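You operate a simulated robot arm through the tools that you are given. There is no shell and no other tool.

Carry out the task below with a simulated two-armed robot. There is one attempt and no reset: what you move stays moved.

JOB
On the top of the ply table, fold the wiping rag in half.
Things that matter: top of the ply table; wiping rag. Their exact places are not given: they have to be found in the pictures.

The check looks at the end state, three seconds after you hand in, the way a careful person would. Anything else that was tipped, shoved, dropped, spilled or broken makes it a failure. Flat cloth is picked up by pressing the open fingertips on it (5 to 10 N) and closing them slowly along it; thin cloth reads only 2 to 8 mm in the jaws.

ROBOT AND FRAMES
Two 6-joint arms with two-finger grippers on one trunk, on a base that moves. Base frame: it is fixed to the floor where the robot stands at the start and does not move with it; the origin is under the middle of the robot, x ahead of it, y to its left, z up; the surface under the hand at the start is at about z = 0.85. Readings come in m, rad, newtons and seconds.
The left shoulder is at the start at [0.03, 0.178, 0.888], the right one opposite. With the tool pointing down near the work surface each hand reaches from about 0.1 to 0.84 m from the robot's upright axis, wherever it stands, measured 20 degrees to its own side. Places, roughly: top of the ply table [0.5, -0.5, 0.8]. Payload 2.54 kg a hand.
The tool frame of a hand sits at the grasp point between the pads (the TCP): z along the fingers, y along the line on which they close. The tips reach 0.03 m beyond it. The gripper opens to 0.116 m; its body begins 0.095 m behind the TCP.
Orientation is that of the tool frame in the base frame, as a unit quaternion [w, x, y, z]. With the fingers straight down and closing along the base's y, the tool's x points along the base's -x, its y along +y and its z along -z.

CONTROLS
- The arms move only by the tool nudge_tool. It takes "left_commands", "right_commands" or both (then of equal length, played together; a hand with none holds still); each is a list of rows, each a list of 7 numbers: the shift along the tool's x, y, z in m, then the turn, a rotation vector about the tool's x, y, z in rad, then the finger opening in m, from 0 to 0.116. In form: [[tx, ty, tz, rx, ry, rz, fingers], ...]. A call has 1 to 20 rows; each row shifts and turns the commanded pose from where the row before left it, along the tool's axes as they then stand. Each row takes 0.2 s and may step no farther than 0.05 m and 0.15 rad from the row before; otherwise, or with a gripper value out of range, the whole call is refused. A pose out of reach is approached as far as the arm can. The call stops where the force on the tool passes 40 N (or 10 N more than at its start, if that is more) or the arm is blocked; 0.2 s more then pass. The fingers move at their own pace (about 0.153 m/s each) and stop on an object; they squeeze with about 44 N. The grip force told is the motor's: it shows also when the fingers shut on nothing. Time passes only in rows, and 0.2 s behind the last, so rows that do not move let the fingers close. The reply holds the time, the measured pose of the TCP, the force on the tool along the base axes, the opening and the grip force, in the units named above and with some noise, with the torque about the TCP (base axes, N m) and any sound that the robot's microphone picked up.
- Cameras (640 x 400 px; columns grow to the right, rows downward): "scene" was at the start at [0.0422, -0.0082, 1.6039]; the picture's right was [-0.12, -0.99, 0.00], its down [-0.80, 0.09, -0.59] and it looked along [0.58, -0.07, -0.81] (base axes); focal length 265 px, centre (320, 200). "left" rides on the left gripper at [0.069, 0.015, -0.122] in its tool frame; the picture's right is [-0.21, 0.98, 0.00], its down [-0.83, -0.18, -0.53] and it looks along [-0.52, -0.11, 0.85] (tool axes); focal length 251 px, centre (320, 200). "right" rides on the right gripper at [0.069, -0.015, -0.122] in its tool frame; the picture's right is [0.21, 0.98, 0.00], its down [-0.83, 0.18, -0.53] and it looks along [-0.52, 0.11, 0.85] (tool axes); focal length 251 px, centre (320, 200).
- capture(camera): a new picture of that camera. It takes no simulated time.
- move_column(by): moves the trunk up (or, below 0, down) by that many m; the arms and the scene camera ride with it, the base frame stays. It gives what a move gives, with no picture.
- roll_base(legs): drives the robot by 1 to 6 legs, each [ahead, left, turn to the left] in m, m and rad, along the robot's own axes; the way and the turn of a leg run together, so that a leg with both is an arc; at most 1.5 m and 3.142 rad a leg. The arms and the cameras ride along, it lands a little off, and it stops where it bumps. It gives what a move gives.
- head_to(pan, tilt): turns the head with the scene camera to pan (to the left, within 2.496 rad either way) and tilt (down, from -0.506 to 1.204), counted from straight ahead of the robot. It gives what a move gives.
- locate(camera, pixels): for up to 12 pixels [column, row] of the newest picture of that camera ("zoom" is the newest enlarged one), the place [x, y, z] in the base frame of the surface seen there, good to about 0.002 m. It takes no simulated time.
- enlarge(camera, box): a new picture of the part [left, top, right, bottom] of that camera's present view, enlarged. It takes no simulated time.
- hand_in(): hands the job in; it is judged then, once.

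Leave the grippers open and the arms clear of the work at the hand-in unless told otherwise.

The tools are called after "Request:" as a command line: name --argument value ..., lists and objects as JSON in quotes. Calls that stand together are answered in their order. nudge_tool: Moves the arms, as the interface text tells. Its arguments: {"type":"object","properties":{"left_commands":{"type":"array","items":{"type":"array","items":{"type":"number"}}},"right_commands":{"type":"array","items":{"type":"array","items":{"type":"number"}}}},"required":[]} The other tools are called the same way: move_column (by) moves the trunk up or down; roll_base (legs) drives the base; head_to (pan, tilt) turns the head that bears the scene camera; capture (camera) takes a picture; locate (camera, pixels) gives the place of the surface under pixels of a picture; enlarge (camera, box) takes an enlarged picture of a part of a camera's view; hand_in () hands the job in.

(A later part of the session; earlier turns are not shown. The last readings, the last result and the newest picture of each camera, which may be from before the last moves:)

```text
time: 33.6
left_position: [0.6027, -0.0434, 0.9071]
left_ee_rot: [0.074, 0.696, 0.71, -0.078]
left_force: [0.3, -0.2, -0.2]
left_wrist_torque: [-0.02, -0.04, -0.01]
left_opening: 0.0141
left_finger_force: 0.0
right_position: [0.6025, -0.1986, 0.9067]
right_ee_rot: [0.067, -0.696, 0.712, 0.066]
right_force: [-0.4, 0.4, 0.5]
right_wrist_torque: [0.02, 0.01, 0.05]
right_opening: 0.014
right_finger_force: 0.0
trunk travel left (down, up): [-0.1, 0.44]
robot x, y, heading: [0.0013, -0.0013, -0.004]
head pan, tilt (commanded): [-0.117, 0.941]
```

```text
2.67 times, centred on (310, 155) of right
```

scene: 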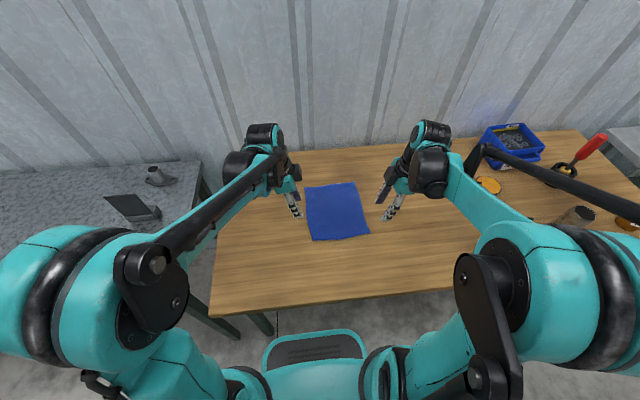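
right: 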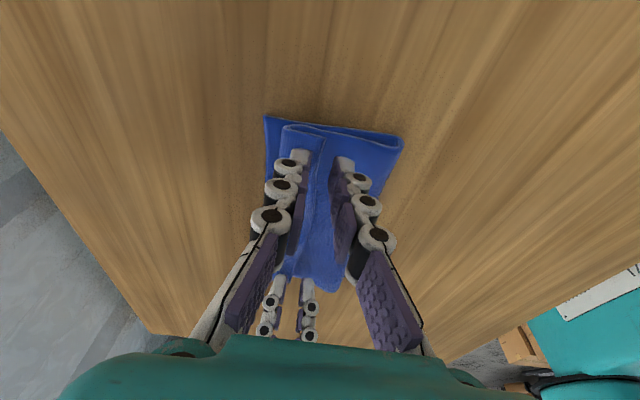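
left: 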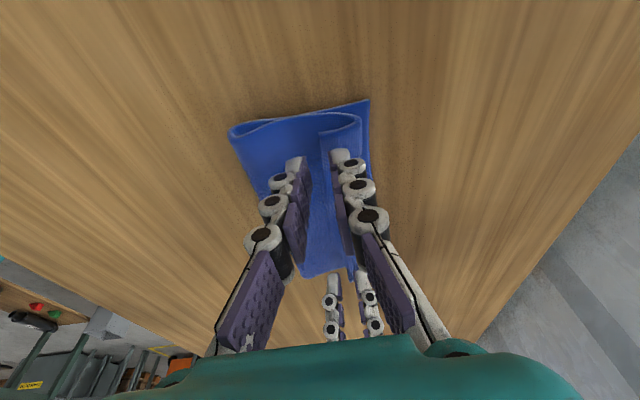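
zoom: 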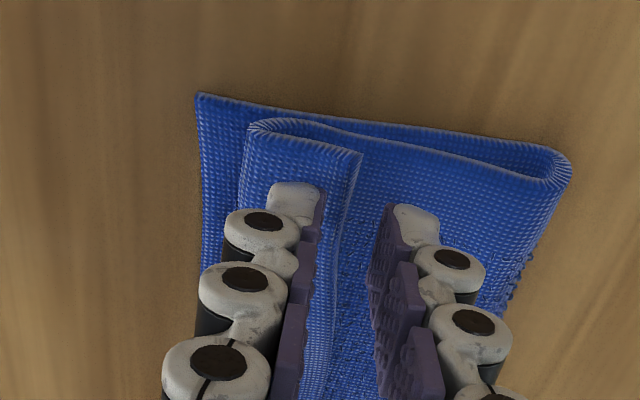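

The flap is springy and its edge stays raised. I'll locate it again: left (321, 136), (325, 158) and apex (358, 118), right (322, 139), (317, 165) and apex (286, 128), plus the fold and the far edges.

Request:
locate --camera "left" --pixels '[[321, 136], [325, 158], [327, 185], [357, 119], [340, 128], [368, 103], [233, 136], [310, 150]]'

Request:
locate --camera "right" --pixels '[[322, 140], [318, 155], [314, 185], [288, 130], [305, 135], [267, 119], [399, 147], [330, 150]]'

```text
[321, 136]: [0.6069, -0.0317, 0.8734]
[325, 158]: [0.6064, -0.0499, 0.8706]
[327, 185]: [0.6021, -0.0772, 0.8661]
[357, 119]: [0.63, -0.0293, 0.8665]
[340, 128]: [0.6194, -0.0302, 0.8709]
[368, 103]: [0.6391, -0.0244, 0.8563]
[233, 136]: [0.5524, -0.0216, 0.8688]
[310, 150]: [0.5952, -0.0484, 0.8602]
```

```text
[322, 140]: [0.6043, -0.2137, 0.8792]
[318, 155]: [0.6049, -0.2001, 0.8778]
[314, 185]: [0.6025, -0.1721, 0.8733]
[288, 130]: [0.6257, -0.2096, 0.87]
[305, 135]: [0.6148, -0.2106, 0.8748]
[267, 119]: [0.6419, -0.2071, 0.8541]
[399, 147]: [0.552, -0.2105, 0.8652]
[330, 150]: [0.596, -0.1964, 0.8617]
```

The flap's free edge is at x ≈ 0.606, standing 8–11 mm above the main layer. That leaves room to slide just the rear fingertip under it. I'll rise 10 mm, lean back to 0.4 rad and open to 0.04, so the front finger stays well above while the rear one goes underneath.

Request:
nudge_tool --left_commands '[[-0.0021, 0, -0.0098, 0, 0, 0, 0.02], [0, 0, 0, -0.1303, -0.0025, 0.0285, 0.03], [0, 0, 0, -0.1303, -0.0025, 0.0285, 0.04], [0, 0, 0, -0.1303, -0.0025, 0.0285, 0.04], [0, 0, 0, 0, 0, 0, 0.04]]' --right_commands '[[-0.0019, 0, -0.0098, 0, 0, 0, 0.02], [0, 0, 0, 0.1309, -0.0029, -0.0249, 0.03], [0, 0, 0, 0.1309, -0.0029, -0.0249, 0.04], [0, 0, 0, 0.1309, -0.0029, -0.0249, 0.04], [0, 0, 0, 0, 0, 0, 0.04]]'

Request:
capture --camera "left"

Request:
capture --camera "right"

```text
time: 34.8
left_position: [0.6028, -0.0435, 0.9165]
left_ee_rot: [0.215, 0.698, 0.68, 0.062]
left_force: [-0.3, -0.2, -0.2]
left_wrist_torque: [0.0, 0.01, 0.01]
left_opening: 0.04
left_finger_force: 0.1
right_position: [0.6022, -0.1968, 0.9165]
right_ee_rot: [-0.207, 0.695, -0.684, 0.075]
right_force: [-0.5, 1.1, 0.2]
right_wrist_torque: [0.01, -0.05, -0.01]
right_opening: 0.0396
right_finger_force: 0.1
trunk travel left (down, up): [-0.1, 0.44]
robot x, y, heading: [0.0001, 0.0008, 0.003]
head pan, tilt (commanded): [-0.117, 0.941]
```

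```text
taken
```

left: 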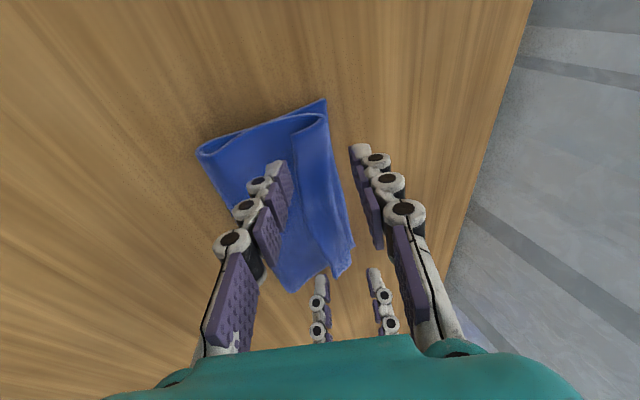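

```text
taken
```

right: 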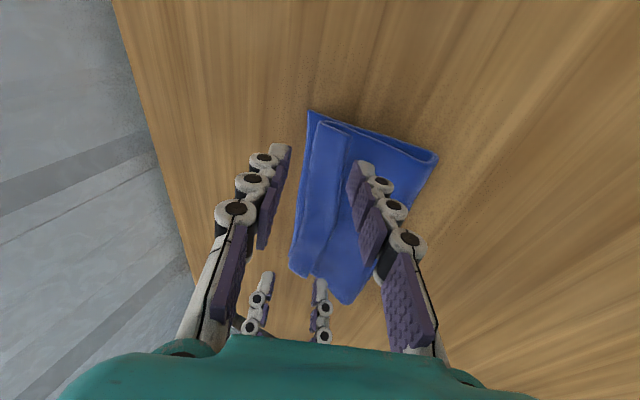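

I'll locate the rear fingertips (left camera about (283, 163), right about (361, 163)) and the flap edge (left (292, 120), right (342, 133)) in these new pictures.

Request:
locate --camera "left" --pixels '[[282, 163], [288, 166], [270, 163], [290, 122], [296, 145], [300, 170], [325, 118], [280, 150]]'

Request:
locate --camera "right" --pixels '[[360, 163], [352, 168], [370, 165], [346, 133], [342, 155], [336, 180], [320, 125], [356, 150]]'

Request:
enlarge --camera "left" --box '[190, 80, 430, 230]'

Request:
enlarge --camera "right" --box '[220, 80, 460, 230]'

```text
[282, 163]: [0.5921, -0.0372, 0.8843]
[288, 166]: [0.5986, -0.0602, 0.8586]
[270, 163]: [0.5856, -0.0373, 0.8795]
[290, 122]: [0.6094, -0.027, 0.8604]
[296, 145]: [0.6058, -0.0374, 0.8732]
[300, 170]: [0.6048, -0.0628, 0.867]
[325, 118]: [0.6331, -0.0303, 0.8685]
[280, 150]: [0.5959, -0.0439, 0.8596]
```

```text
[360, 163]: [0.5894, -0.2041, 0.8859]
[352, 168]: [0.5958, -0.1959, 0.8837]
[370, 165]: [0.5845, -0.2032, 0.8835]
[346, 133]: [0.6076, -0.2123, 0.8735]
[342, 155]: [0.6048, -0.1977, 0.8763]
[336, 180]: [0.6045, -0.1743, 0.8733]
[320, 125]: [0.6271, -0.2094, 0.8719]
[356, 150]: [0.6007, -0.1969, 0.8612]
```

```text
2.67 times, centred on (310, 155) of left
```

zoom: 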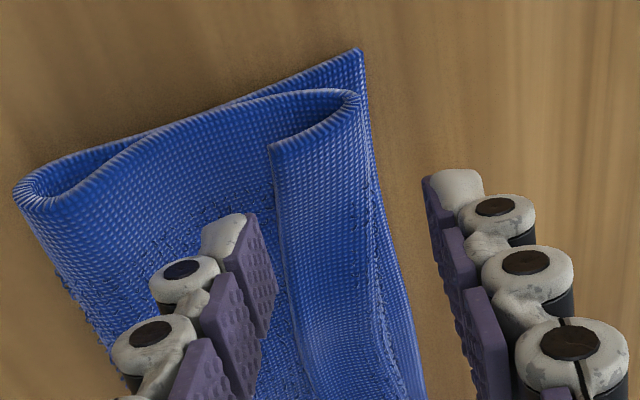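

```text
2.67 times, centred on (340, 155) of right
```

zoom: 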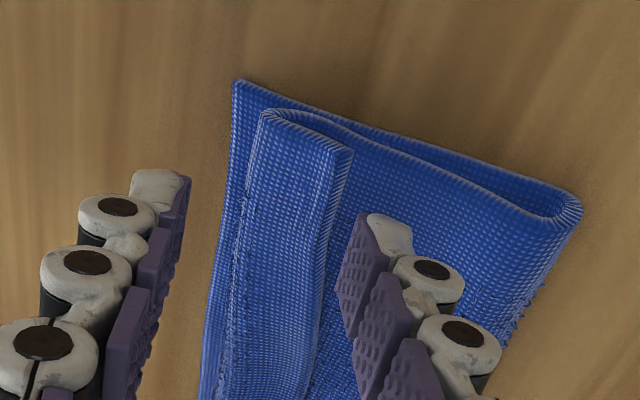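

The rear pads are at x ≈ 0.595, 10 mm behind the flap edge. I'll lower 15 mm so the rear tips end about 2 mm above the main layer and below the raised flap edge.

Request:
nudge_tool --left_commands '[[0.00106, -0.002, 0.00465, 0, 0, 0, 0.04], [0.00106, -0.002, 0.00465, 0, 0, 0, 0.04], [0.00106, -0.002, 0.00465, 0, 0, 0, 0.04], [0, 0, 0, 0, 0, 0, 0.04]]' --right_commands '[[0.0009, 0.00195, 0.0045, 0, 0, 0, 0.04], [0.0009, 0.00195, 0.0045, 0, 0, 0, 0.04], [0.0009, 0.00195, 0.0045, 0, 0, 0, 0.04], [0, 0, 0, 0, 0, 0, 0.04]]'

Request:
enlarge --camera "left" --box '[190, 80, 430, 230]'

Request:
enlarge --camera "right" --box '[220, 80, 460, 230]'

```text
time: 35.8
left_position: [0.6033, -0.0425, 0.9008]
left_ee_rot: [0.214, 0.698, 0.681, 0.062]
left_force: [-0.1, 0.2, -0.4]
left_wrist_torque: [-0.02, 0.05, -0.04]
left_opening: 0.0398
left_finger_force: 0.2
right_position: [0.6025, -0.1978, 0.9019]
right_ee_rot: [-0.207, 0.695, -0.684, 0.076]
right_force: [0.9, -0.8, 0.5]
right_wrist_torque: [0.01, 0.02, 0.02]
right_opening: 0.0401
right_finger_force: 0.0
trunk travel left (down, up): [-0.1, 0.44]
robot x, y, heading: [-0.0011, -0.003, 0.002]
head pan, tilt (commanded): [-0.117, 0.941]
```

```text
2.67 times, centred on (310, 155) of left
```

zoom: 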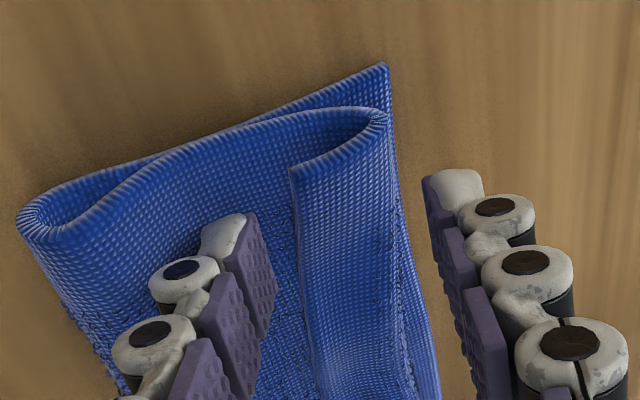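

```text
2.67 times, centred on (340, 155) of right
```

zoom: 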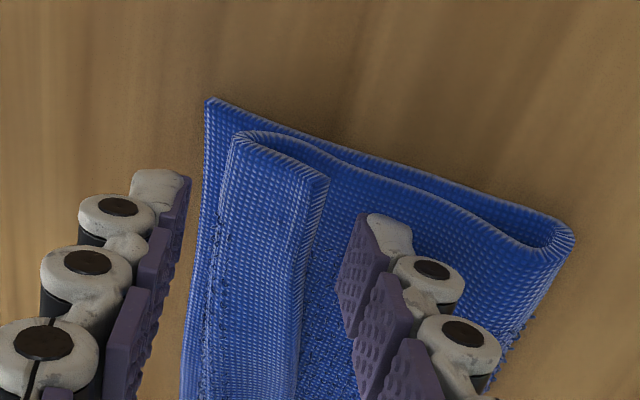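

No contact. Now I slide both hands +10 mm in x to bring the rear tips under the flap edge.

Request:
nudge_tool --left_commands '[[0.00014, 0.00185, 0.00076, 0, 0, 0, 0.04], [0.00014, 0.00185, 0.00076, 0, 0, 0, 0.04], [0.00014, 0.00185, 0.00076, 0, 0, 0, 0.04], [0.00014, 0.00185, 0.00076, 0, 0, 0, 0.04], [0.00014, 0.00185, 0.00076, 0, 0, 0, 0.04], [0, 0, 0, 0, 0, 0, 0.04]]' --right_commands '[[0.0001, -0.00184, 0.00077, 0, 0, 0, 0.04], [0.0001, -0.00184, 0.00077, 0, 0, 0, 0.04], [0.0001, -0.00184, 0.00077, 0, 0, 0, 0.04], [0.0001, -0.00184, 0.00077, 0, 0, 0, 0.04], [0.0001, -0.00184, 0.00077, 0, 0, 0, 0.04], [0, 0, 0, 0, 0, 0, 0.04]]'

Request:
enlarge --camera "left" --box '[190, 80, 430, 230]'

Request:
enlarge --camera "right" --box '[220, 80, 460, 230]'

```text
time: 37.2
left_position: [0.612, -0.0438, 0.9017]
left_ee_rot: [0.213, 0.699, 0.68, 0.062]
left_force: [-0.1, 0.6, -0.4]
left_wrist_torque: [0.02, 0.05, -0.02]
left_opening: 0.0401
left_finger_force: 0.0
right_position: [0.6123, -0.1983, 0.9027]
right_ee_rot: [-0.207, 0.694, -0.685, 0.075]
right_force: [0.3, -0.1, 0.6]
right_wrist_torque: [0.0, 0.01, -0.05]
right_opening: 0.04
right_finger_force: 0.2
trunk travel left (down, up): [-0.1, 0.44]
robot x, y, heading: [0.001, 0.0018, -0.002]
head pan, tilt (commanded): [-0.117, 0.941]
```

```text
2.67 times, centred on (310, 155) of left
```

zoom: 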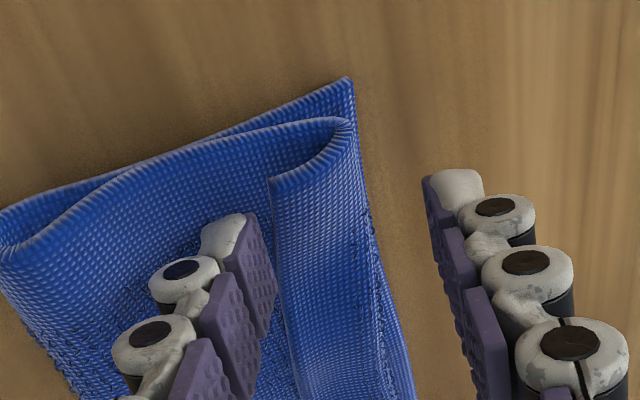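

```text
2.67 times, centred on (340, 155) of right
```

zoom: 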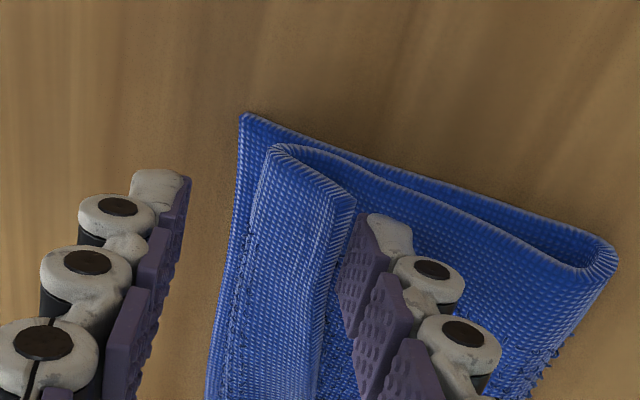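

The rear pads are right at the flap edge and the stack hasn't moved. I'll go another 6 mm in +x.

Request:
nudge_tool --left_commands '[[0.00014, 0.00185, 0.00076, 0, 0, 0, 0.04], [0.00014, 0.00185, 0.00076, 0, 0, 0, 0.04], [0.00014, 0.00185, 0.00076, 0, 0, 0, 0.04], [0, 0, 0, 0, 0, 0, 0.04]]' --right_commands '[[0.0001, -0.00184, 0.00077, 0, 0, 0, 0.04], [0.0001, -0.00184, 0.00077, 0, 0, 0, 0.04], [0.0001, -0.00184, 0.00077, 0, 0, 0, 0.04], [0, 0, 0, 0, 0, 0, 0.04]]'

Request:
enlarge --camera "left" --box '[190, 80, 430, 230]'

Request:
enlarge --camera "right" --box '[220, 80, 460, 230]'

Request:
enlarge --camera "scene" --box '[290, 145, 390, 220]'

```text
time: 38.2
left_position: [0.6187, -0.0437, 0.902]
left_ee_rot: [0.214, 0.698, 0.68, 0.062]
left_force: [-0.9, 0.3, 0.7]
left_wrist_torque: [0.01, 0.01, -0.02]
left_opening: 0.0399
left_finger_force: 0.0
right_position: [0.6199, -0.1992, 0.9032]
right_ee_rot: [-0.207, 0.695, -0.684, 0.075]
right_force: [-0.3, 0.5, -0.1]
right_wrist_torque: [0.02, -0.01, 0.05]
right_opening: 0.0401
right_finger_force: 0.1
trunk travel left (down, up): [-0.1, 0.44]
robot x, y, heading: [-0.0039, -0.0019, -0.001]
head pan, tilt (commanded): [-0.117, 0.941]
```

```text
2.67 times, centred on (310, 155) of left
```

zoom: 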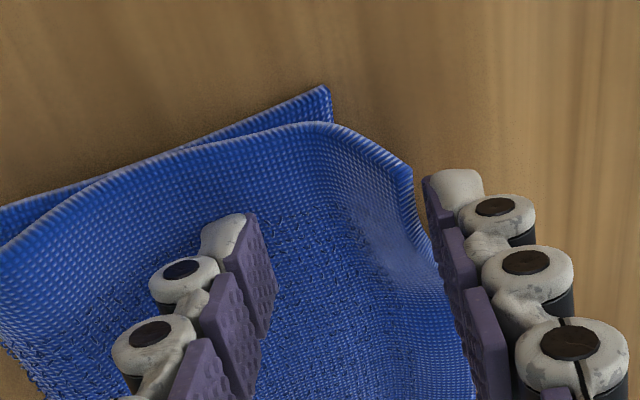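

```text
2.67 times, centred on (340, 155) of right
```

zoom: 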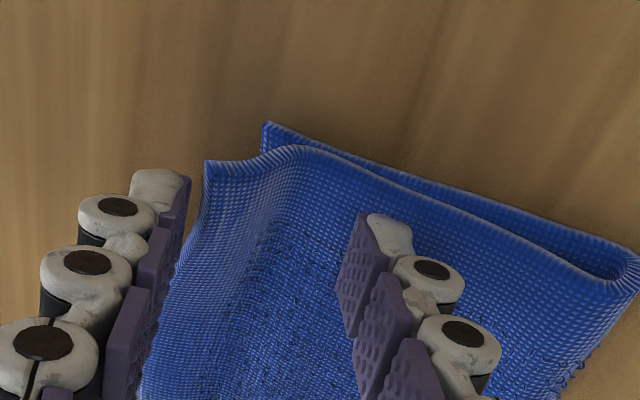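

```text
5.33 times, centred on (340, 182) of scene
```

zoom: 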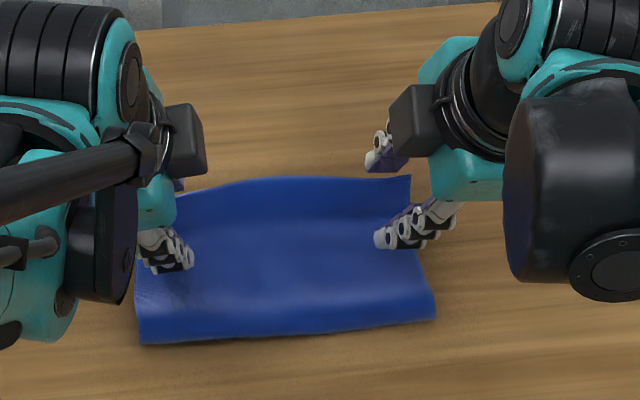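

The flap sprang open: the top layer now runs forward over the far side, its edge resting against the front fingers. I'll raise both hands straight up 60 mm so it can fall flat, opening a little on the way.

Request:
nudge_tool --left_commands '[[-0.0021, 0.0038, -0.009, 0, 0, 0, 0.044], [-0.0021, 0.0038, -0.009, 0, 0, 0, 0.048], [-0.0021, 0.0038, -0.009, 0, 0, 0, 0.048], [-0.0021, 0.0038, -0.009, 0, 0, 0, 0.048], [-0.0021, 0.0038, -0.009, 0, 0, 0, 0.048], [-0.0021, 0.0038, -0.009, 0, 0, 0, 0.048]]' --right_commands '[[-0.0018, -0.0039, -0.009, 0, 0, 0, 0.044], [-0.0018, -0.0039, -0.009, 0, 0, 0, 0.048], [-0.0018, -0.0039, -0.009, 0, 0, 0, 0.048], [-0.0018, -0.0039, -0.009, 0, 0, 0, 0.048], [-0.0018, -0.0039, -0.009, 0, 0, 0, 0.048], [-0.0018, -0.0039, -0.009, 0, 0, 0, 0.048]]'

Request:
capture --camera "left"

Request:
capture --camera "right"

Request:
enlarge --camera "scene" --box '[290, 145, 390, 220]'

```text
time: 39.6
left_position: [0.6177, -0.0453, 0.9623]
left_ee_rot: [0.214, 0.698, 0.68, 0.061]
left_force: [0.5, 0.5, 0.6]
left_wrist_torque: [0.03, -0.01, -0.02]
left_opening: 0.0479
left_finger_force: 0.1
right_position: [0.6177, -0.1999, 0.9606]
right_ee_rot: [-0.207, 0.695, -0.685, 0.075]
right_force: [-0.3, -0.5, -0.3]
right_wrist_torque: [0.01, -0.02, 0.02]
right_opening: 0.0477
right_finger_force: 0.1
trunk travel left (down, up): [-0.1, 0.44]
robot x, y, heading: [-0.0034, -0.0007, -0.001]
head pan, tilt (commanded): [-0.117, 0.941]
```

```text
taken
```

left: 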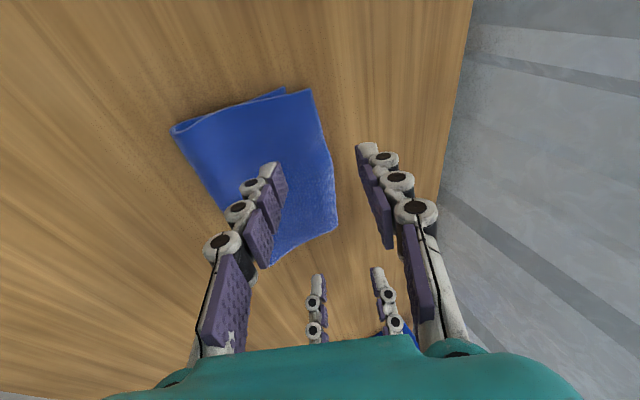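

```text
taken
```

right: 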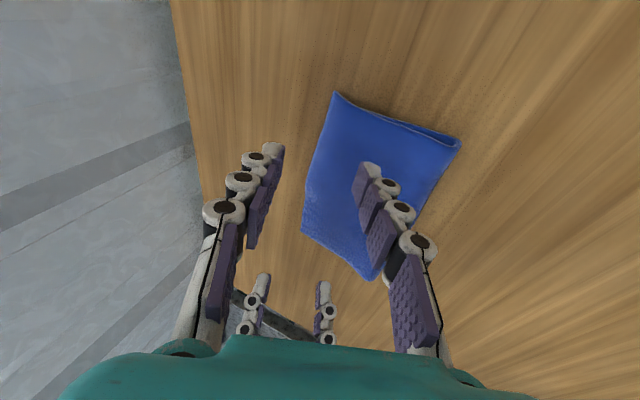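

```text
5.33 times, centred on (340, 182) of scene
```

zoom: 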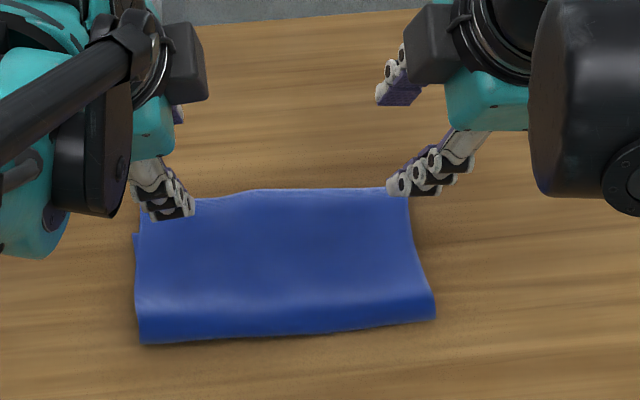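

The rag now lies folded flat. I'll lift the hands further and move them apart to see the whole rag and check how the edges line up.

Request:
nudge_tool --left_commands '[[0.0147, 0.0046, -0.0148, 0, 0, 0, 0.06], [0.0147, 0.0046, -0.0148, 0, 0, 0, 0.06], [0.0147, 0.0046, -0.0148, 0, 0, 0, 0.06], [0.0147, 0.0046, -0.0148, 0, 0, 0, 0.06], [0.0147, 0.0046, -0.0148, 0, 0, 0, 0.06], [0.0147, 0.0046, -0.0148, 0, 0, 0, 0.06]]' --right_commands '[[0.0161, -0.0044, -0.0128, 0, 0, 0, 0.06], [0.0161, -0.0044, -0.0128, 0, 0, 0, 0.06], [0.0161, -0.0044, -0.0128, 0, 0, 0, 0.06], [0.0161, -0.0044, -0.0128, 0, 0, 0, 0.06], [0.0161, -0.0044, -0.0128, 0, 0, 0, 0.06], [0.0161, -0.0044, -0.0128, 0, 0, 0, 0.06]]'

Request:
capture --camera "scene"

Request:
enlarge --camera "scene" --box '[290, 155, 390, 230]'

Request:
capture --camera "left"

Request:
capture --camera "right"

```text
time: 41.0
left_position: [0.6159, 0.0606, 1.0343]
left_ee_rot: [0.214, 0.698, 0.681, 0.063]
left_force: [0.3, -0.1, -0.3]
left_wrist_torque: [0.01, 0.0, -0.02]
left_opening: 0.0599
left_finger_force: 0.0
right_position: [0.6178, -0.3052, 1.0258]
right_ee_rot: [-0.207, 0.696, -0.684, 0.075]
right_force: [0.0, 0.1, -0.2]
right_wrist_torque: [-0.01, 0.01, -0.04]
right_opening: 0.0601
right_finger_force: 0.1
trunk travel left (down, up): [-0.1, 0.44]
robot x, y, heading: [-0.0004, 0.0016, 0.002]
head pan, tilt (commanded): [-0.117, 0.941]
```

```text
taken
```

scene: 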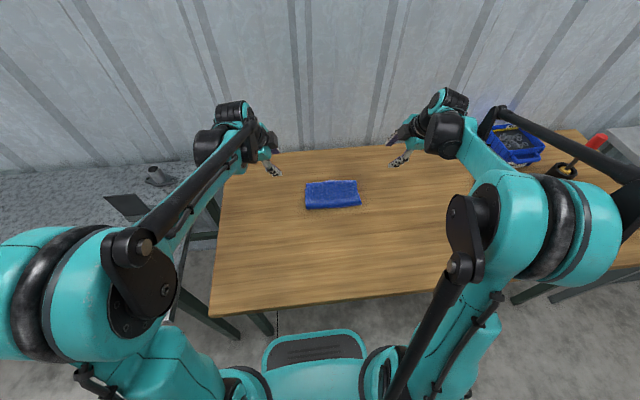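

```text
5.33 times, centred on (340, 192) of scene
```

zoom: 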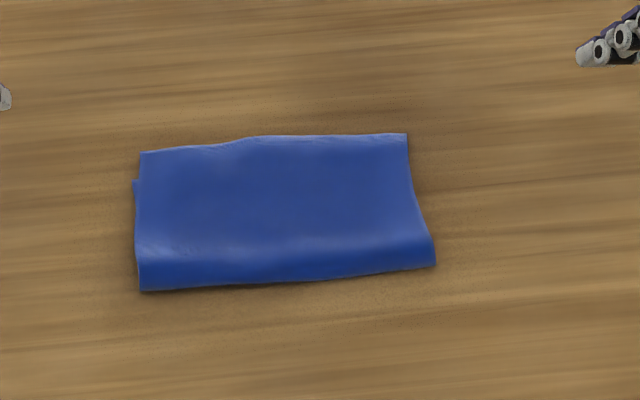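

```text
taken
```

left: 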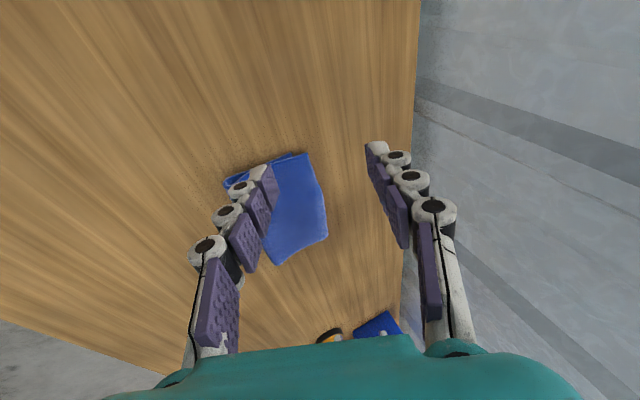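

```text
taken
```

right: 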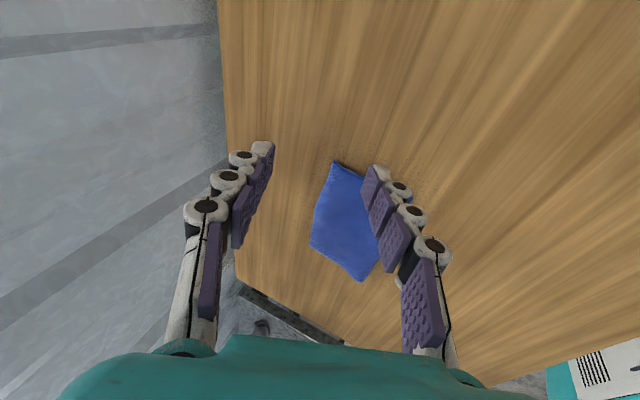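

The folded rag is in full view. I'll locate its corners in the scene picture: top layer at about (316, 183), (366, 180) and middle (338, 181), lower-layer corner at about (315, 189), and the fold line at about (316, 209) and (371, 204).

Request:
enlarge --camera "scene" --box '[290, 155, 390, 230]'

Request:
locate --camera "zoom" --pixels '[[143, 155], [404, 136], [250, 140], [135, 183], [142, 287], [433, 263], [290, 278], [270, 200], [180, 150], [330, 138], [412, 180], [136, 230]]'

Request:
enlarge --camera "left" --box '[200, 130, 360, 280]'

Request:
enlarge --camera "right" --box '[270, 140, 430, 290]'

```text
5.33 times, centred on (340, 192) of scene
```

zoom: 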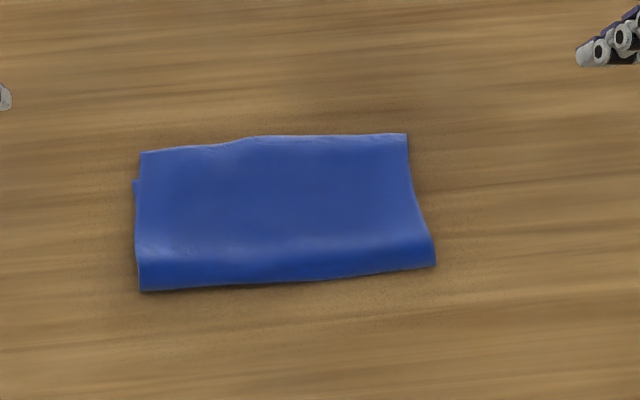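

```text
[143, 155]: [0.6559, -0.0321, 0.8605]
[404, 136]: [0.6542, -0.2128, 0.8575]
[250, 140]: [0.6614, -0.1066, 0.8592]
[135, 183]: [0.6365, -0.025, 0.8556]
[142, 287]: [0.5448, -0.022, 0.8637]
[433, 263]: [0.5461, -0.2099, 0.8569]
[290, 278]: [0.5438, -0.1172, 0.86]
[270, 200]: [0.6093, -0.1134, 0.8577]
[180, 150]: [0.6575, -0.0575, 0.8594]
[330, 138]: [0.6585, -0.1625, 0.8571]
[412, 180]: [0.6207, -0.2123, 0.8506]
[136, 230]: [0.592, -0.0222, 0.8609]
```

```text
2.67 times, centred on (280, 205) of left
```

zoom: 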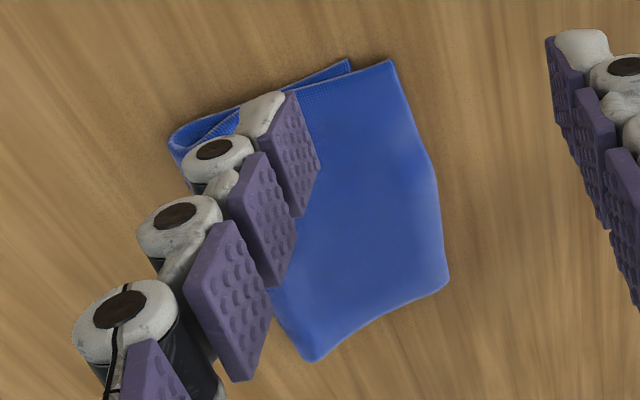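

```text
2.67 times, centred on (350, 215) of right
```

zoom: 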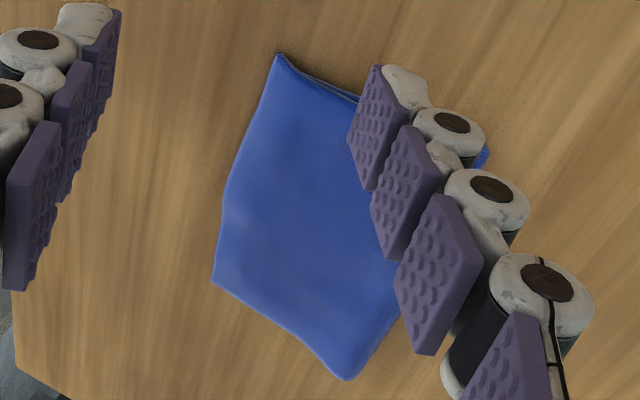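

The fold line is at x ≈ 0.545, but the top layer's edge (x ≈ 0.654–0.661) overshoots the lower layer's edge (≈ 0.637–0.642) by about 15–20 mm. I'll even it out by pushing the top edge gently back toward the robot with closed fingertips set down just beyond it. First I reduce the lean, close the fingers, and move to hover beyond the edge.

Request:
nudge_tool --left_commands '[[0, 0, 0, 0.122, 0.00225, -0.027, 0.0], [0, 0, 0, 0.122, 0.00225, -0.027, 0.0], [-0.011, 0.0059, 0.0169, 0, 0, 0, 0], [-0.011, 0.0059, 0.0169, 0, 0, 0, 0], [-0.011, 0.0059, 0.0169, 0, 0, 0, 0], [-0.011, 0.0059, 0.0169, 0, 0, 0, 0], [-0.011, 0.0059, 0.0169, 0, 0, 0, 0], [-0.011, 0.0059, 0.0169, 0, 0, 0, 0], [-0.011, 0.0059, 0.0169, 0, 0, 0, 0], [-0.011, 0.0059, 0.0169, 0, 0, 0, 0]]' --right_commands '[[0, 0, 0, -0.1227, 0.0029, 0.0231, 0.0], [0, 0, 0, -0.1227, 0.0029, 0.0231, 0.0], [-0.01175, -0.00554, 0.01555, 0, 0, 0, 0], [-0.01175, -0.00554, 0.01555, 0, 0, 0, 0], [-0.01175, -0.00554, 0.01555, 0, 0, 0, 0], [-0.01175, -0.00554, 0.01555, 0, 0, 0, 0], [-0.01175, -0.00554, 0.01555, 0, 0, 0, 0], [-0.01175, -0.00554, 0.01555, 0, 0, 0, 0], [-0.01175, -0.00554, 0.01555, 0, 0, 0, 0], [-0.01175, -0.00554, 0.01555, 0, 0, 0, 0]]'

Request:
capture --camera "left"

Request:
capture --camera "right"

Request:
enlarge --camera "scene" --box '[270, 120, 410, 225]'

```text
time: 43.2
left_position: [0.6808, -0.0529, 0.9283]
left_ee_rot: [0.127, 0.701, 0.702, -0.026]
left_force: [0.0, 0.0, -0.1]
left_wrist_torque: [0.01, 0.04, -0.01]
left_opening: 0.0001
left_finger_force: 29.4
right_position: [0.68, -0.1907, 0.9285]
right_ee_rot: [0.12, -0.699, 0.705, 0.012]
right_force: [0.2, 0.1, 0.1]
right_wrist_torque: [0.02, 0.0, 0.04]
right_opening: 0.0
right_finger_force: 28.4
trunk travel left (down, up): [-0.1, 0.44]
robot x, y, heading: [-0.003, 0.0022, -0.004]
head pan, tilt (commanded): [-0.117, 0.941]
```

```text
taken
```

left: 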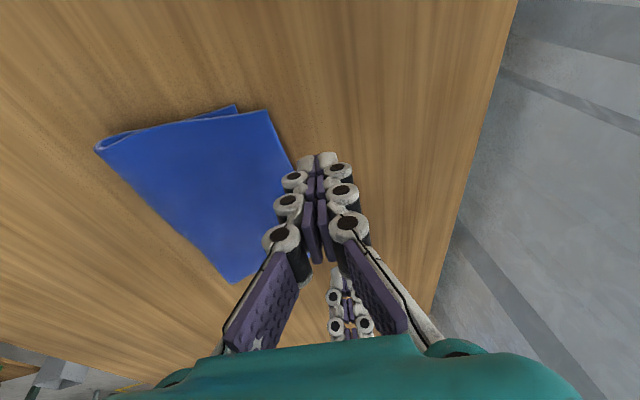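

```text
taken
```

right: 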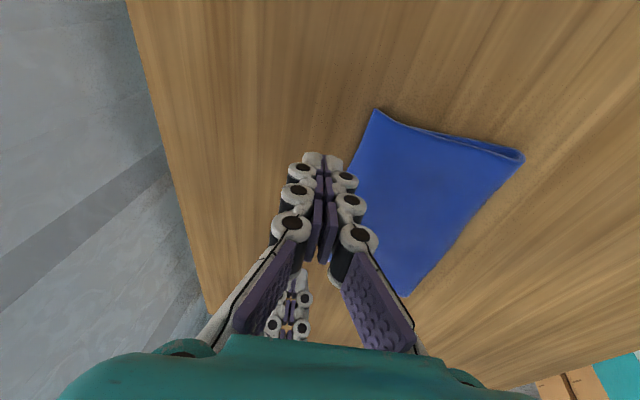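

```text
3.81 times, centred on (340, 172) of scene
```

zoom: 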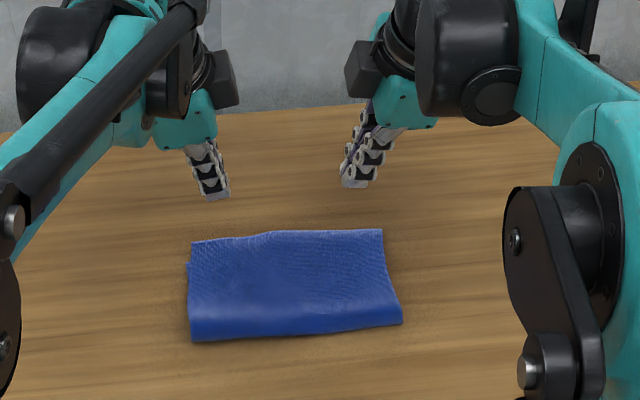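

Both fingertips hover beyond the top edge. I'll locate the layers' corners from this side: left camera top corner (265, 113), lower corner (235, 108), right camera top corner (377, 114), and nearby points.

Request:
locate --camera "left" --pixels '[[265, 113], [235, 108], [275, 140], [288, 165], [101, 148], [300, 160], [310, 165]]'

Request:
locate --camera "right" --pixels '[[377, 114], [385, 116], [366, 140], [356, 165], [516, 155], [343, 160], [395, 121]]'

Request:
enlarge --camera "right" --box '[330, 90, 490, 190]'

Request:
enlarge --camera "left" --box '[170, 80, 330, 180]'

```text
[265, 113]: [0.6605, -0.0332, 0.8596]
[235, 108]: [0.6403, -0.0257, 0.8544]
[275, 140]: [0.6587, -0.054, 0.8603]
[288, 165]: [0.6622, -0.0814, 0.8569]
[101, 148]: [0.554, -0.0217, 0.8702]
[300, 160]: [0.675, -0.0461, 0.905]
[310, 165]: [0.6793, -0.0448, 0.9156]
```

```text
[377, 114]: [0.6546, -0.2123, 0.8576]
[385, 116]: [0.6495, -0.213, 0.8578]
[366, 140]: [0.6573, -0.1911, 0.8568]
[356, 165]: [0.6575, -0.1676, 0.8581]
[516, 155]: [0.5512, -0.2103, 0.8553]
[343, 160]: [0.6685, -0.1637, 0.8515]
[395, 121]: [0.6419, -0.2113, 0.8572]
```

```text
4.00 times, centred on (410, 140) of right
```

zoom: 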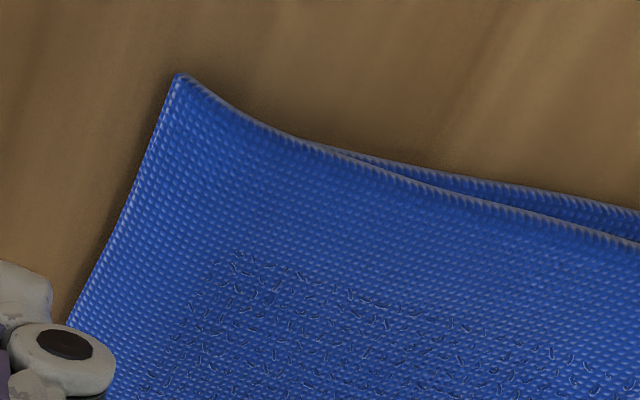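

```text
4.00 times, centred on (250, 130) of left
```

zoom: 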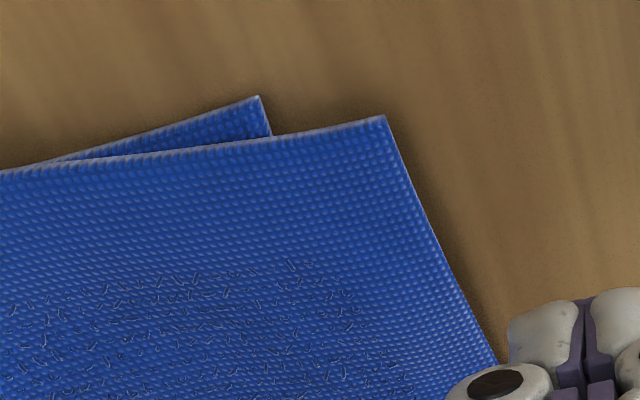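

The left top corner overshoots the lower one by 20 mm and the right by about 12 mm. I'll lower the closed fingertips to just above the table (lowest point z ≈ 0.853), about 15 mm beyond the edge.

Request:
nudge_tool --left_commands '[[0.0019, -0.0013, 0.0087, 0, 0, 0, 0], [0.0019, -0.0013, 0.0087, 0, 0, 0, 0], [0.0019, -0.0013, 0.0087, 0, 0, 0, 0], [0.0019, -0.0013, 0.0087, 0, 0, 0, 0], [0.0017, -0.0011, 0.0077, 0, 0, 0, 0], [0, 0, 0, 0, 0, 0, 0]]' --right_commands '[[0.0017, 0.00136, 0.0087, 0, 0, 0, 0], [0.0017, 0.00136, 0.0087, 0, 0, 0, 0], [0.0017, 0.00136, 0.0087, 0, 0, 0, 0], [0.0017, 0.00136, 0.0087, 0, 0, 0, 0], [0.0015, 0.0012, 0.0077, 0, 0, 0, 0], [0, 0, 0, 0, 0, 0, 0]]'

Request:
capture --camera "left"

Request:
capture --camera "right"

```text
time: 44.6
left_position: [0.6832, -0.0529, 0.8853]
left_ee_rot: [0.128, 0.699, 0.703, -0.024]
left_force: [0.1, 0.2, 0.3]
left_wrist_torque: [-0.01, -0.02, 0.0]
left_opening: 0.0
left_finger_force: 28.8
right_position: [0.6793, -0.1928, 0.8859]
right_ee_rot: [0.119, -0.699, 0.705, 0.012]
right_force: [-0.5, 0.1, -0.1]
right_wrist_torque: [0.0, 0.02, 0.01]
right_opening: 0.0
right_finger_force: 28.7
trunk travel left (down, up): [-0.1, 0.44]
robot x, y, heading: [-0.0019, 0.0017, 0.001]
head pan, tilt (commanded): [-0.117, 0.941]
```

```text
taken
```

left: 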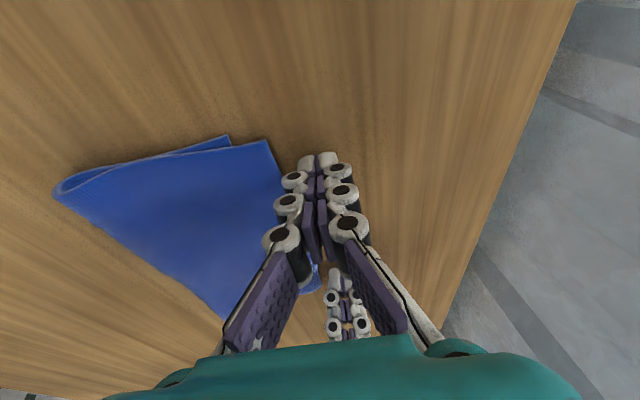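

```text
taken
```

right: 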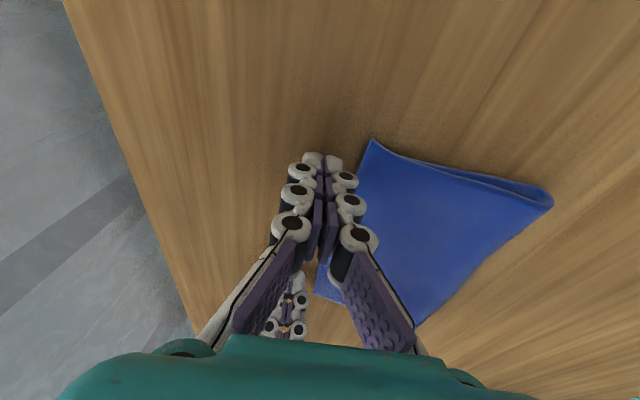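

The fingertips are just above the table beyond the edge. I'll lower 1.5 mm more and move toward the robot, 17 mm on the left and 15 mm on the right, to come up to the edge.

Request:
nudge_tool --left_commands '[[0.0003, -0.0002, 0.00145, 0, 0, 0, 0], [-0.0001, -0.0042, -0.0006, 0, 0, 0, 0], [-0.0001, -0.0042, -0.0006, 0, 0, 0, 0], [-0.0001, -0.0042, -0.0006, 0, 0, 0, 0], [-0.0001, -0.0042, -0.0006, 0, 0, 0, 0], [0, 0, 0, 0, 0, 0, 0]]' --right_commands '[[0.0003, 0.0002, 0.00145, 0, 0, 0, 0], [0, 0.0037, -0.00057, 0, 0, 0, 0], [0, 0.0037, -0.00057, 0, 0, 0, 0], [0, 0.0037, -0.00057, 0, 0, 0, 0], [0, 0.0037, -0.00057, 0, 0, 0, 0], [0, 0, 0, 0, 0, 0, 0]]'

Request:
enlarge --camera "left" --box '[170, 90, 410, 240]'

Request:
enlarge --camera "right" --box '[230, 90, 470, 240]'

```text
time: 46.0
left_position: [0.6635, -0.0535, 0.883]
left_ee_rot: [0.128, 0.699, 0.703, -0.025]
left_force: [0.1, -0.1, -0.4]
left_wrist_torque: [-0.04, -0.02, 0.03]
left_opening: 0.0
left_finger_force: 28.3
right_position: [0.6657, -0.1921, 0.8824]
right_ee_rot: [0.119, -0.7, 0.704, 0.012]
right_force: [-0.5, -0.3, -0.3]
right_wrist_torque: [0.0, -0.03, -0.01]
right_opening: 0.0
right_finger_force: 29.1
trunk travel left (down, up): [-0.1, 0.44]
robot x, y, heading: [0.0015, 0.0029, -0.001]
head pan, tilt (commanded): [-0.117, 0.941]
```

```text
2.67 times, centred on (290, 165) of left
```

zoom: 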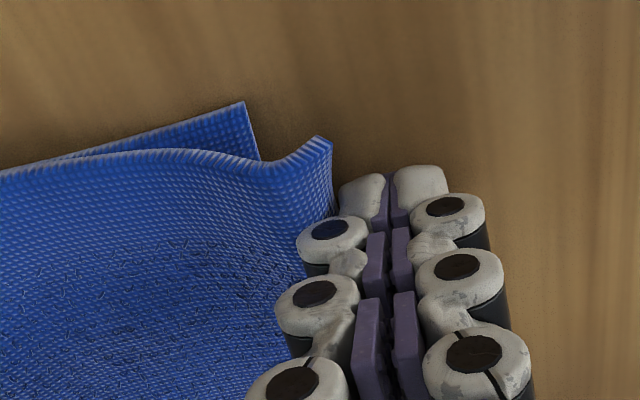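

```text
2.67 times, centred on (350, 165) of right
```

zoom: 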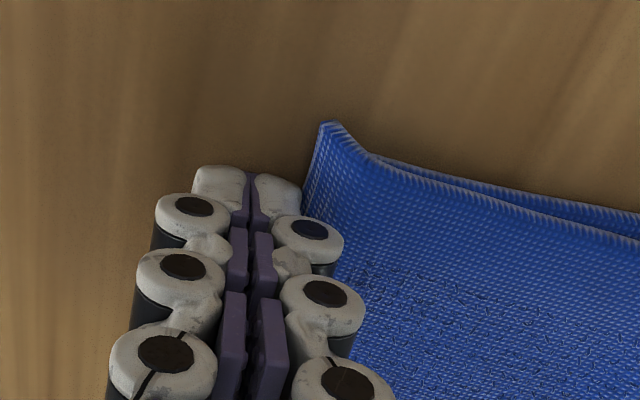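

The edge only curls up against the fingers instead of sliding back, so I stop pushing. I'll back off 12 mm in +x, rise 50 mm, and look at the rag.

Request:
nudge_tool --left_commands '[[0.0001, 0.006, 0.00085, 0, 0, 0, 0], [0.0001, 0.006, 0.00085, 0, 0, 0, 0], [-0.0027, 0.0018, -0.0121, 0, 0, 0, 0], [-0.0027, 0.0018, -0.0121, 0, 0, 0, 0], [-0.0027, 0.0018, -0.0121, 0, 0, 0, 0], [-0.0027, 0.0018, -0.0121, 0, 0, 0, 0]]' --right_commands '[[0, -0.0059, 0.0009, 0, 0, 0, 0], [0, -0.0059, 0.0009, 0, 0, 0, 0], [-0.0023, -0.0019, -0.0121, 0, 0, 0, 0], [-0.0023, -0.0019, -0.0121, 0, 0, 0, 0], [-0.0023, -0.0019, -0.0121, 0, 0, 0, 0], [-0.0023, -0.0019, -0.0121, 0, 0, 0, 0]]'

Request:
capture --camera "left"

Request:
capture --camera "right"

Request:
enlarge --camera "scene" --box '[290, 155, 390, 230]'

Request:
locate --camera "zoom" --pixels '[[143, 155], [404, 136], [250, 140], [135, 183], [142, 287], [433, 263], [290, 278], [180, 150], [330, 138], [220, 200], [350, 200], [270, 245]]'

```text
time: 47.4
left_position: [0.6766, -0.0534, 0.9335]
left_ee_rot: [0.127, 0.701, 0.702, -0.025]
left_force: [-0.3, -0.3, 0.1]
left_wrist_torque: [0.01, -0.01, 0.0]
left_opening: 0.0
left_finger_force: 28.8
right_position: [0.6763, -0.1926, 0.9318]
right_ee_rot: [0.12, -0.7, 0.704, 0.012]
right_force: [-0.2, 0.8, 0.7]
right_wrist_torque: [-0.02, 0.0, 0.0]
right_opening: 0.0
right_finger_force: 28.9
trunk travel left (down, up): [-0.1, 0.44]
robot x, y, heading: [-0.0009, 0.0011, 0.002]
head pan, tilt (commanded): [-0.117, 0.941]
```

```text
taken
```

left: 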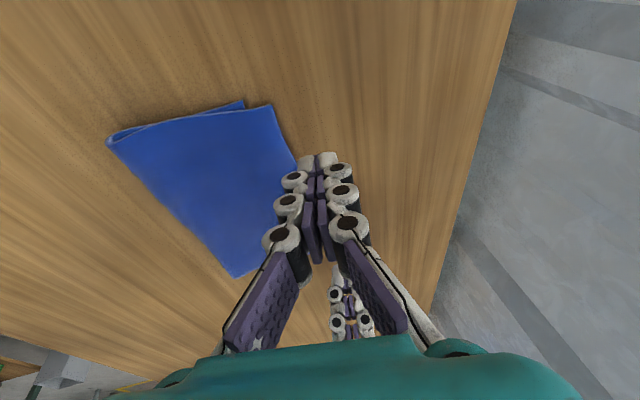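

```text
taken
```

right: 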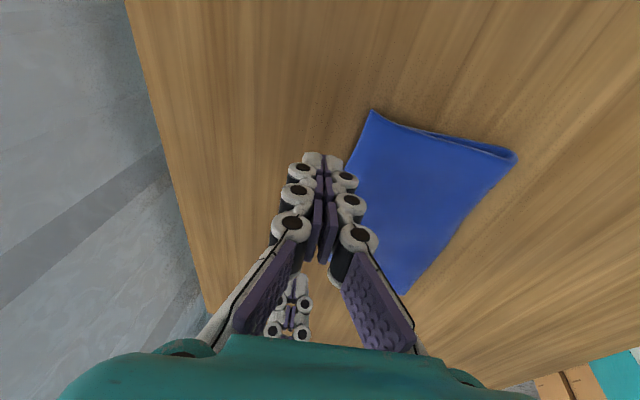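

```text
5.33 times, centred on (340, 192) of scene
```

zoom: 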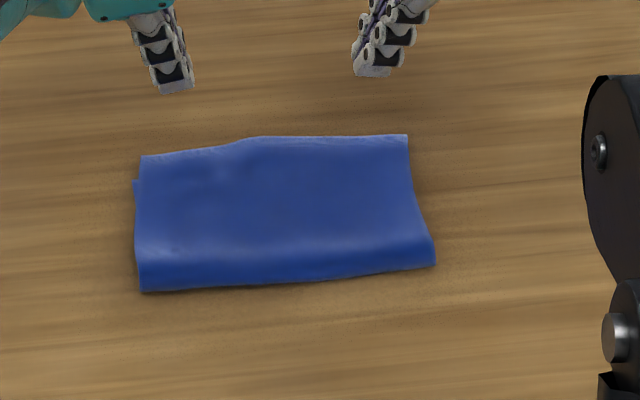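

```text
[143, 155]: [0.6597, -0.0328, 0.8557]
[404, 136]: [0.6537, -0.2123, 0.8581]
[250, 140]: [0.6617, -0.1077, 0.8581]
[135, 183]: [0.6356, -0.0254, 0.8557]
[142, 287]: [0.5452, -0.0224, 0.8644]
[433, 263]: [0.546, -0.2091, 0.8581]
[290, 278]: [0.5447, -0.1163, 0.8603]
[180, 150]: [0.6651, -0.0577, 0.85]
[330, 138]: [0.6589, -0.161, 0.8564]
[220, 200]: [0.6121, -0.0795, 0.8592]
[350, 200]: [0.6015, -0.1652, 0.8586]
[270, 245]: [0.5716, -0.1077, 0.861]
```

The rag is unchanged and still neat. To improve the alignment I'll use the technique that worked on a single layer: pinch the overhanging top edge near both corners, lift it, and set it down 12–18 mm nearer the robot. First I get exact edge positions from the wrist cameras.

Request:
locate --camera "left" --pixels '[[270, 107], [277, 125], [283, 145], [290, 160], [240, 104], [113, 140], [288, 200], [250, 115]]'

Request:
locate --camera "right" --pixels '[[374, 115], [367, 130], [360, 145], [353, 165], [510, 155], [385, 120], [340, 200], [395, 122]]'

```text
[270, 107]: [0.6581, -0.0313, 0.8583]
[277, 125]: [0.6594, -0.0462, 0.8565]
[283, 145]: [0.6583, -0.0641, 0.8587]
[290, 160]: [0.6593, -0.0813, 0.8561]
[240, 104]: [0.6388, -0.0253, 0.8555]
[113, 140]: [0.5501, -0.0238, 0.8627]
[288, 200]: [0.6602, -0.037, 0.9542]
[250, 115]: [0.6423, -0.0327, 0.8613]
```

```text
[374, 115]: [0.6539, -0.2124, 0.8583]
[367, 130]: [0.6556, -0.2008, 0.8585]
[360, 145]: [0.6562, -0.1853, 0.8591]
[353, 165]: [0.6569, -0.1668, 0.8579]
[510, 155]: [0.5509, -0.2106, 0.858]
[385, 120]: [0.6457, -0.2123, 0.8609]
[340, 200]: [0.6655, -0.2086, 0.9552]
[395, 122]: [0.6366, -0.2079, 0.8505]
```

The top edge is at x ≈ 0.660 on the left and 0.6565 on the right, and the lower edge at ≈ 0.639 on the left. I'll straighten the hands, open to 0.013, and hover with the front pads right at the edge.

Request:
nudge_tool --left_commands '[[0, 0, 0, 0.0976, 0.0016, -0.0214, 0.013], [0, 0, 0, 0.0976, 0.0016, -0.0214, 0.013], [0.0051, -0.0068, 0.0076, 0, 0, 0, 0.013], [0.0051, -0.0068, 0.0076, 0, 0, 0, 0.013], [0.0051, -0.0068, 0.0076, 0, 0, 0, 0.013], [0, 0, 0, 0, 0, 0, 0.013]]' --right_commands '[[0, 0, 0, -0.0981, 0.0025, 0.0185, 0.013], [0, 0, 0, -0.0981, 0.0025, 0.0185, 0.013], [0.0033, 0.008, 0.0074, 0, 0, 0, 0.013], [0.0033, 0.008, 0.0074, 0, 0, 0, 0.013], [0.0033, 0.008, 0.0074, 0, 0, 0, 0.013], [0, 0, 0, 0, 0, 0, 0.013]]'

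Request:
enlarge --camera "left" --box '[200, 90, 440, 240]'

Request:
enlarge --camera "right" --box '[200, 90, 440, 240]'

```text
time: 48.8
left_position: [0.6553, -0.0438, 0.9096]
left_ee_rot: [0.057, 0.694, 0.712, -0.096]
left_force: [0.9, 0.0, -0.2]
left_wrist_torque: [0.02, 0.02, -0.04]
left_opening: 0.013
left_finger_force: 0.2
right_position: [0.6503, -0.1979, 0.9078]
right_ee_rot: [0.048, -0.694, 0.714, 0.081]
right_force: [0.2, 0.3, -0.3]
right_wrist_torque: [-0.01, 0.03, 0.03]
right_opening: 0.013
right_finger_force: 0.1
trunk travel left (down, up): [-0.1, 0.44]
robot x, y, heading: [-0.0004, 0.0012, 0.003]
head pan, tilt (commanded): [-0.117, 0.941]
```

```text
2.67 times, centred on (320, 165) of left
```

zoom: 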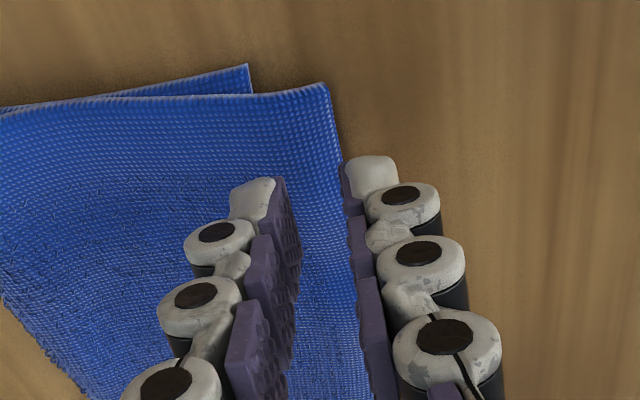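

```text
2.67 times, centred on (320, 165) of right
```

zoom: 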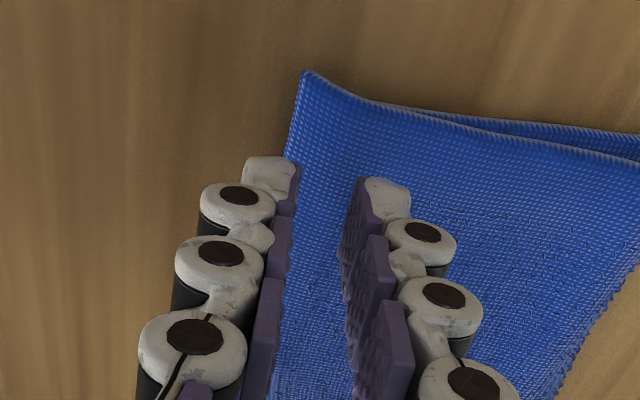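

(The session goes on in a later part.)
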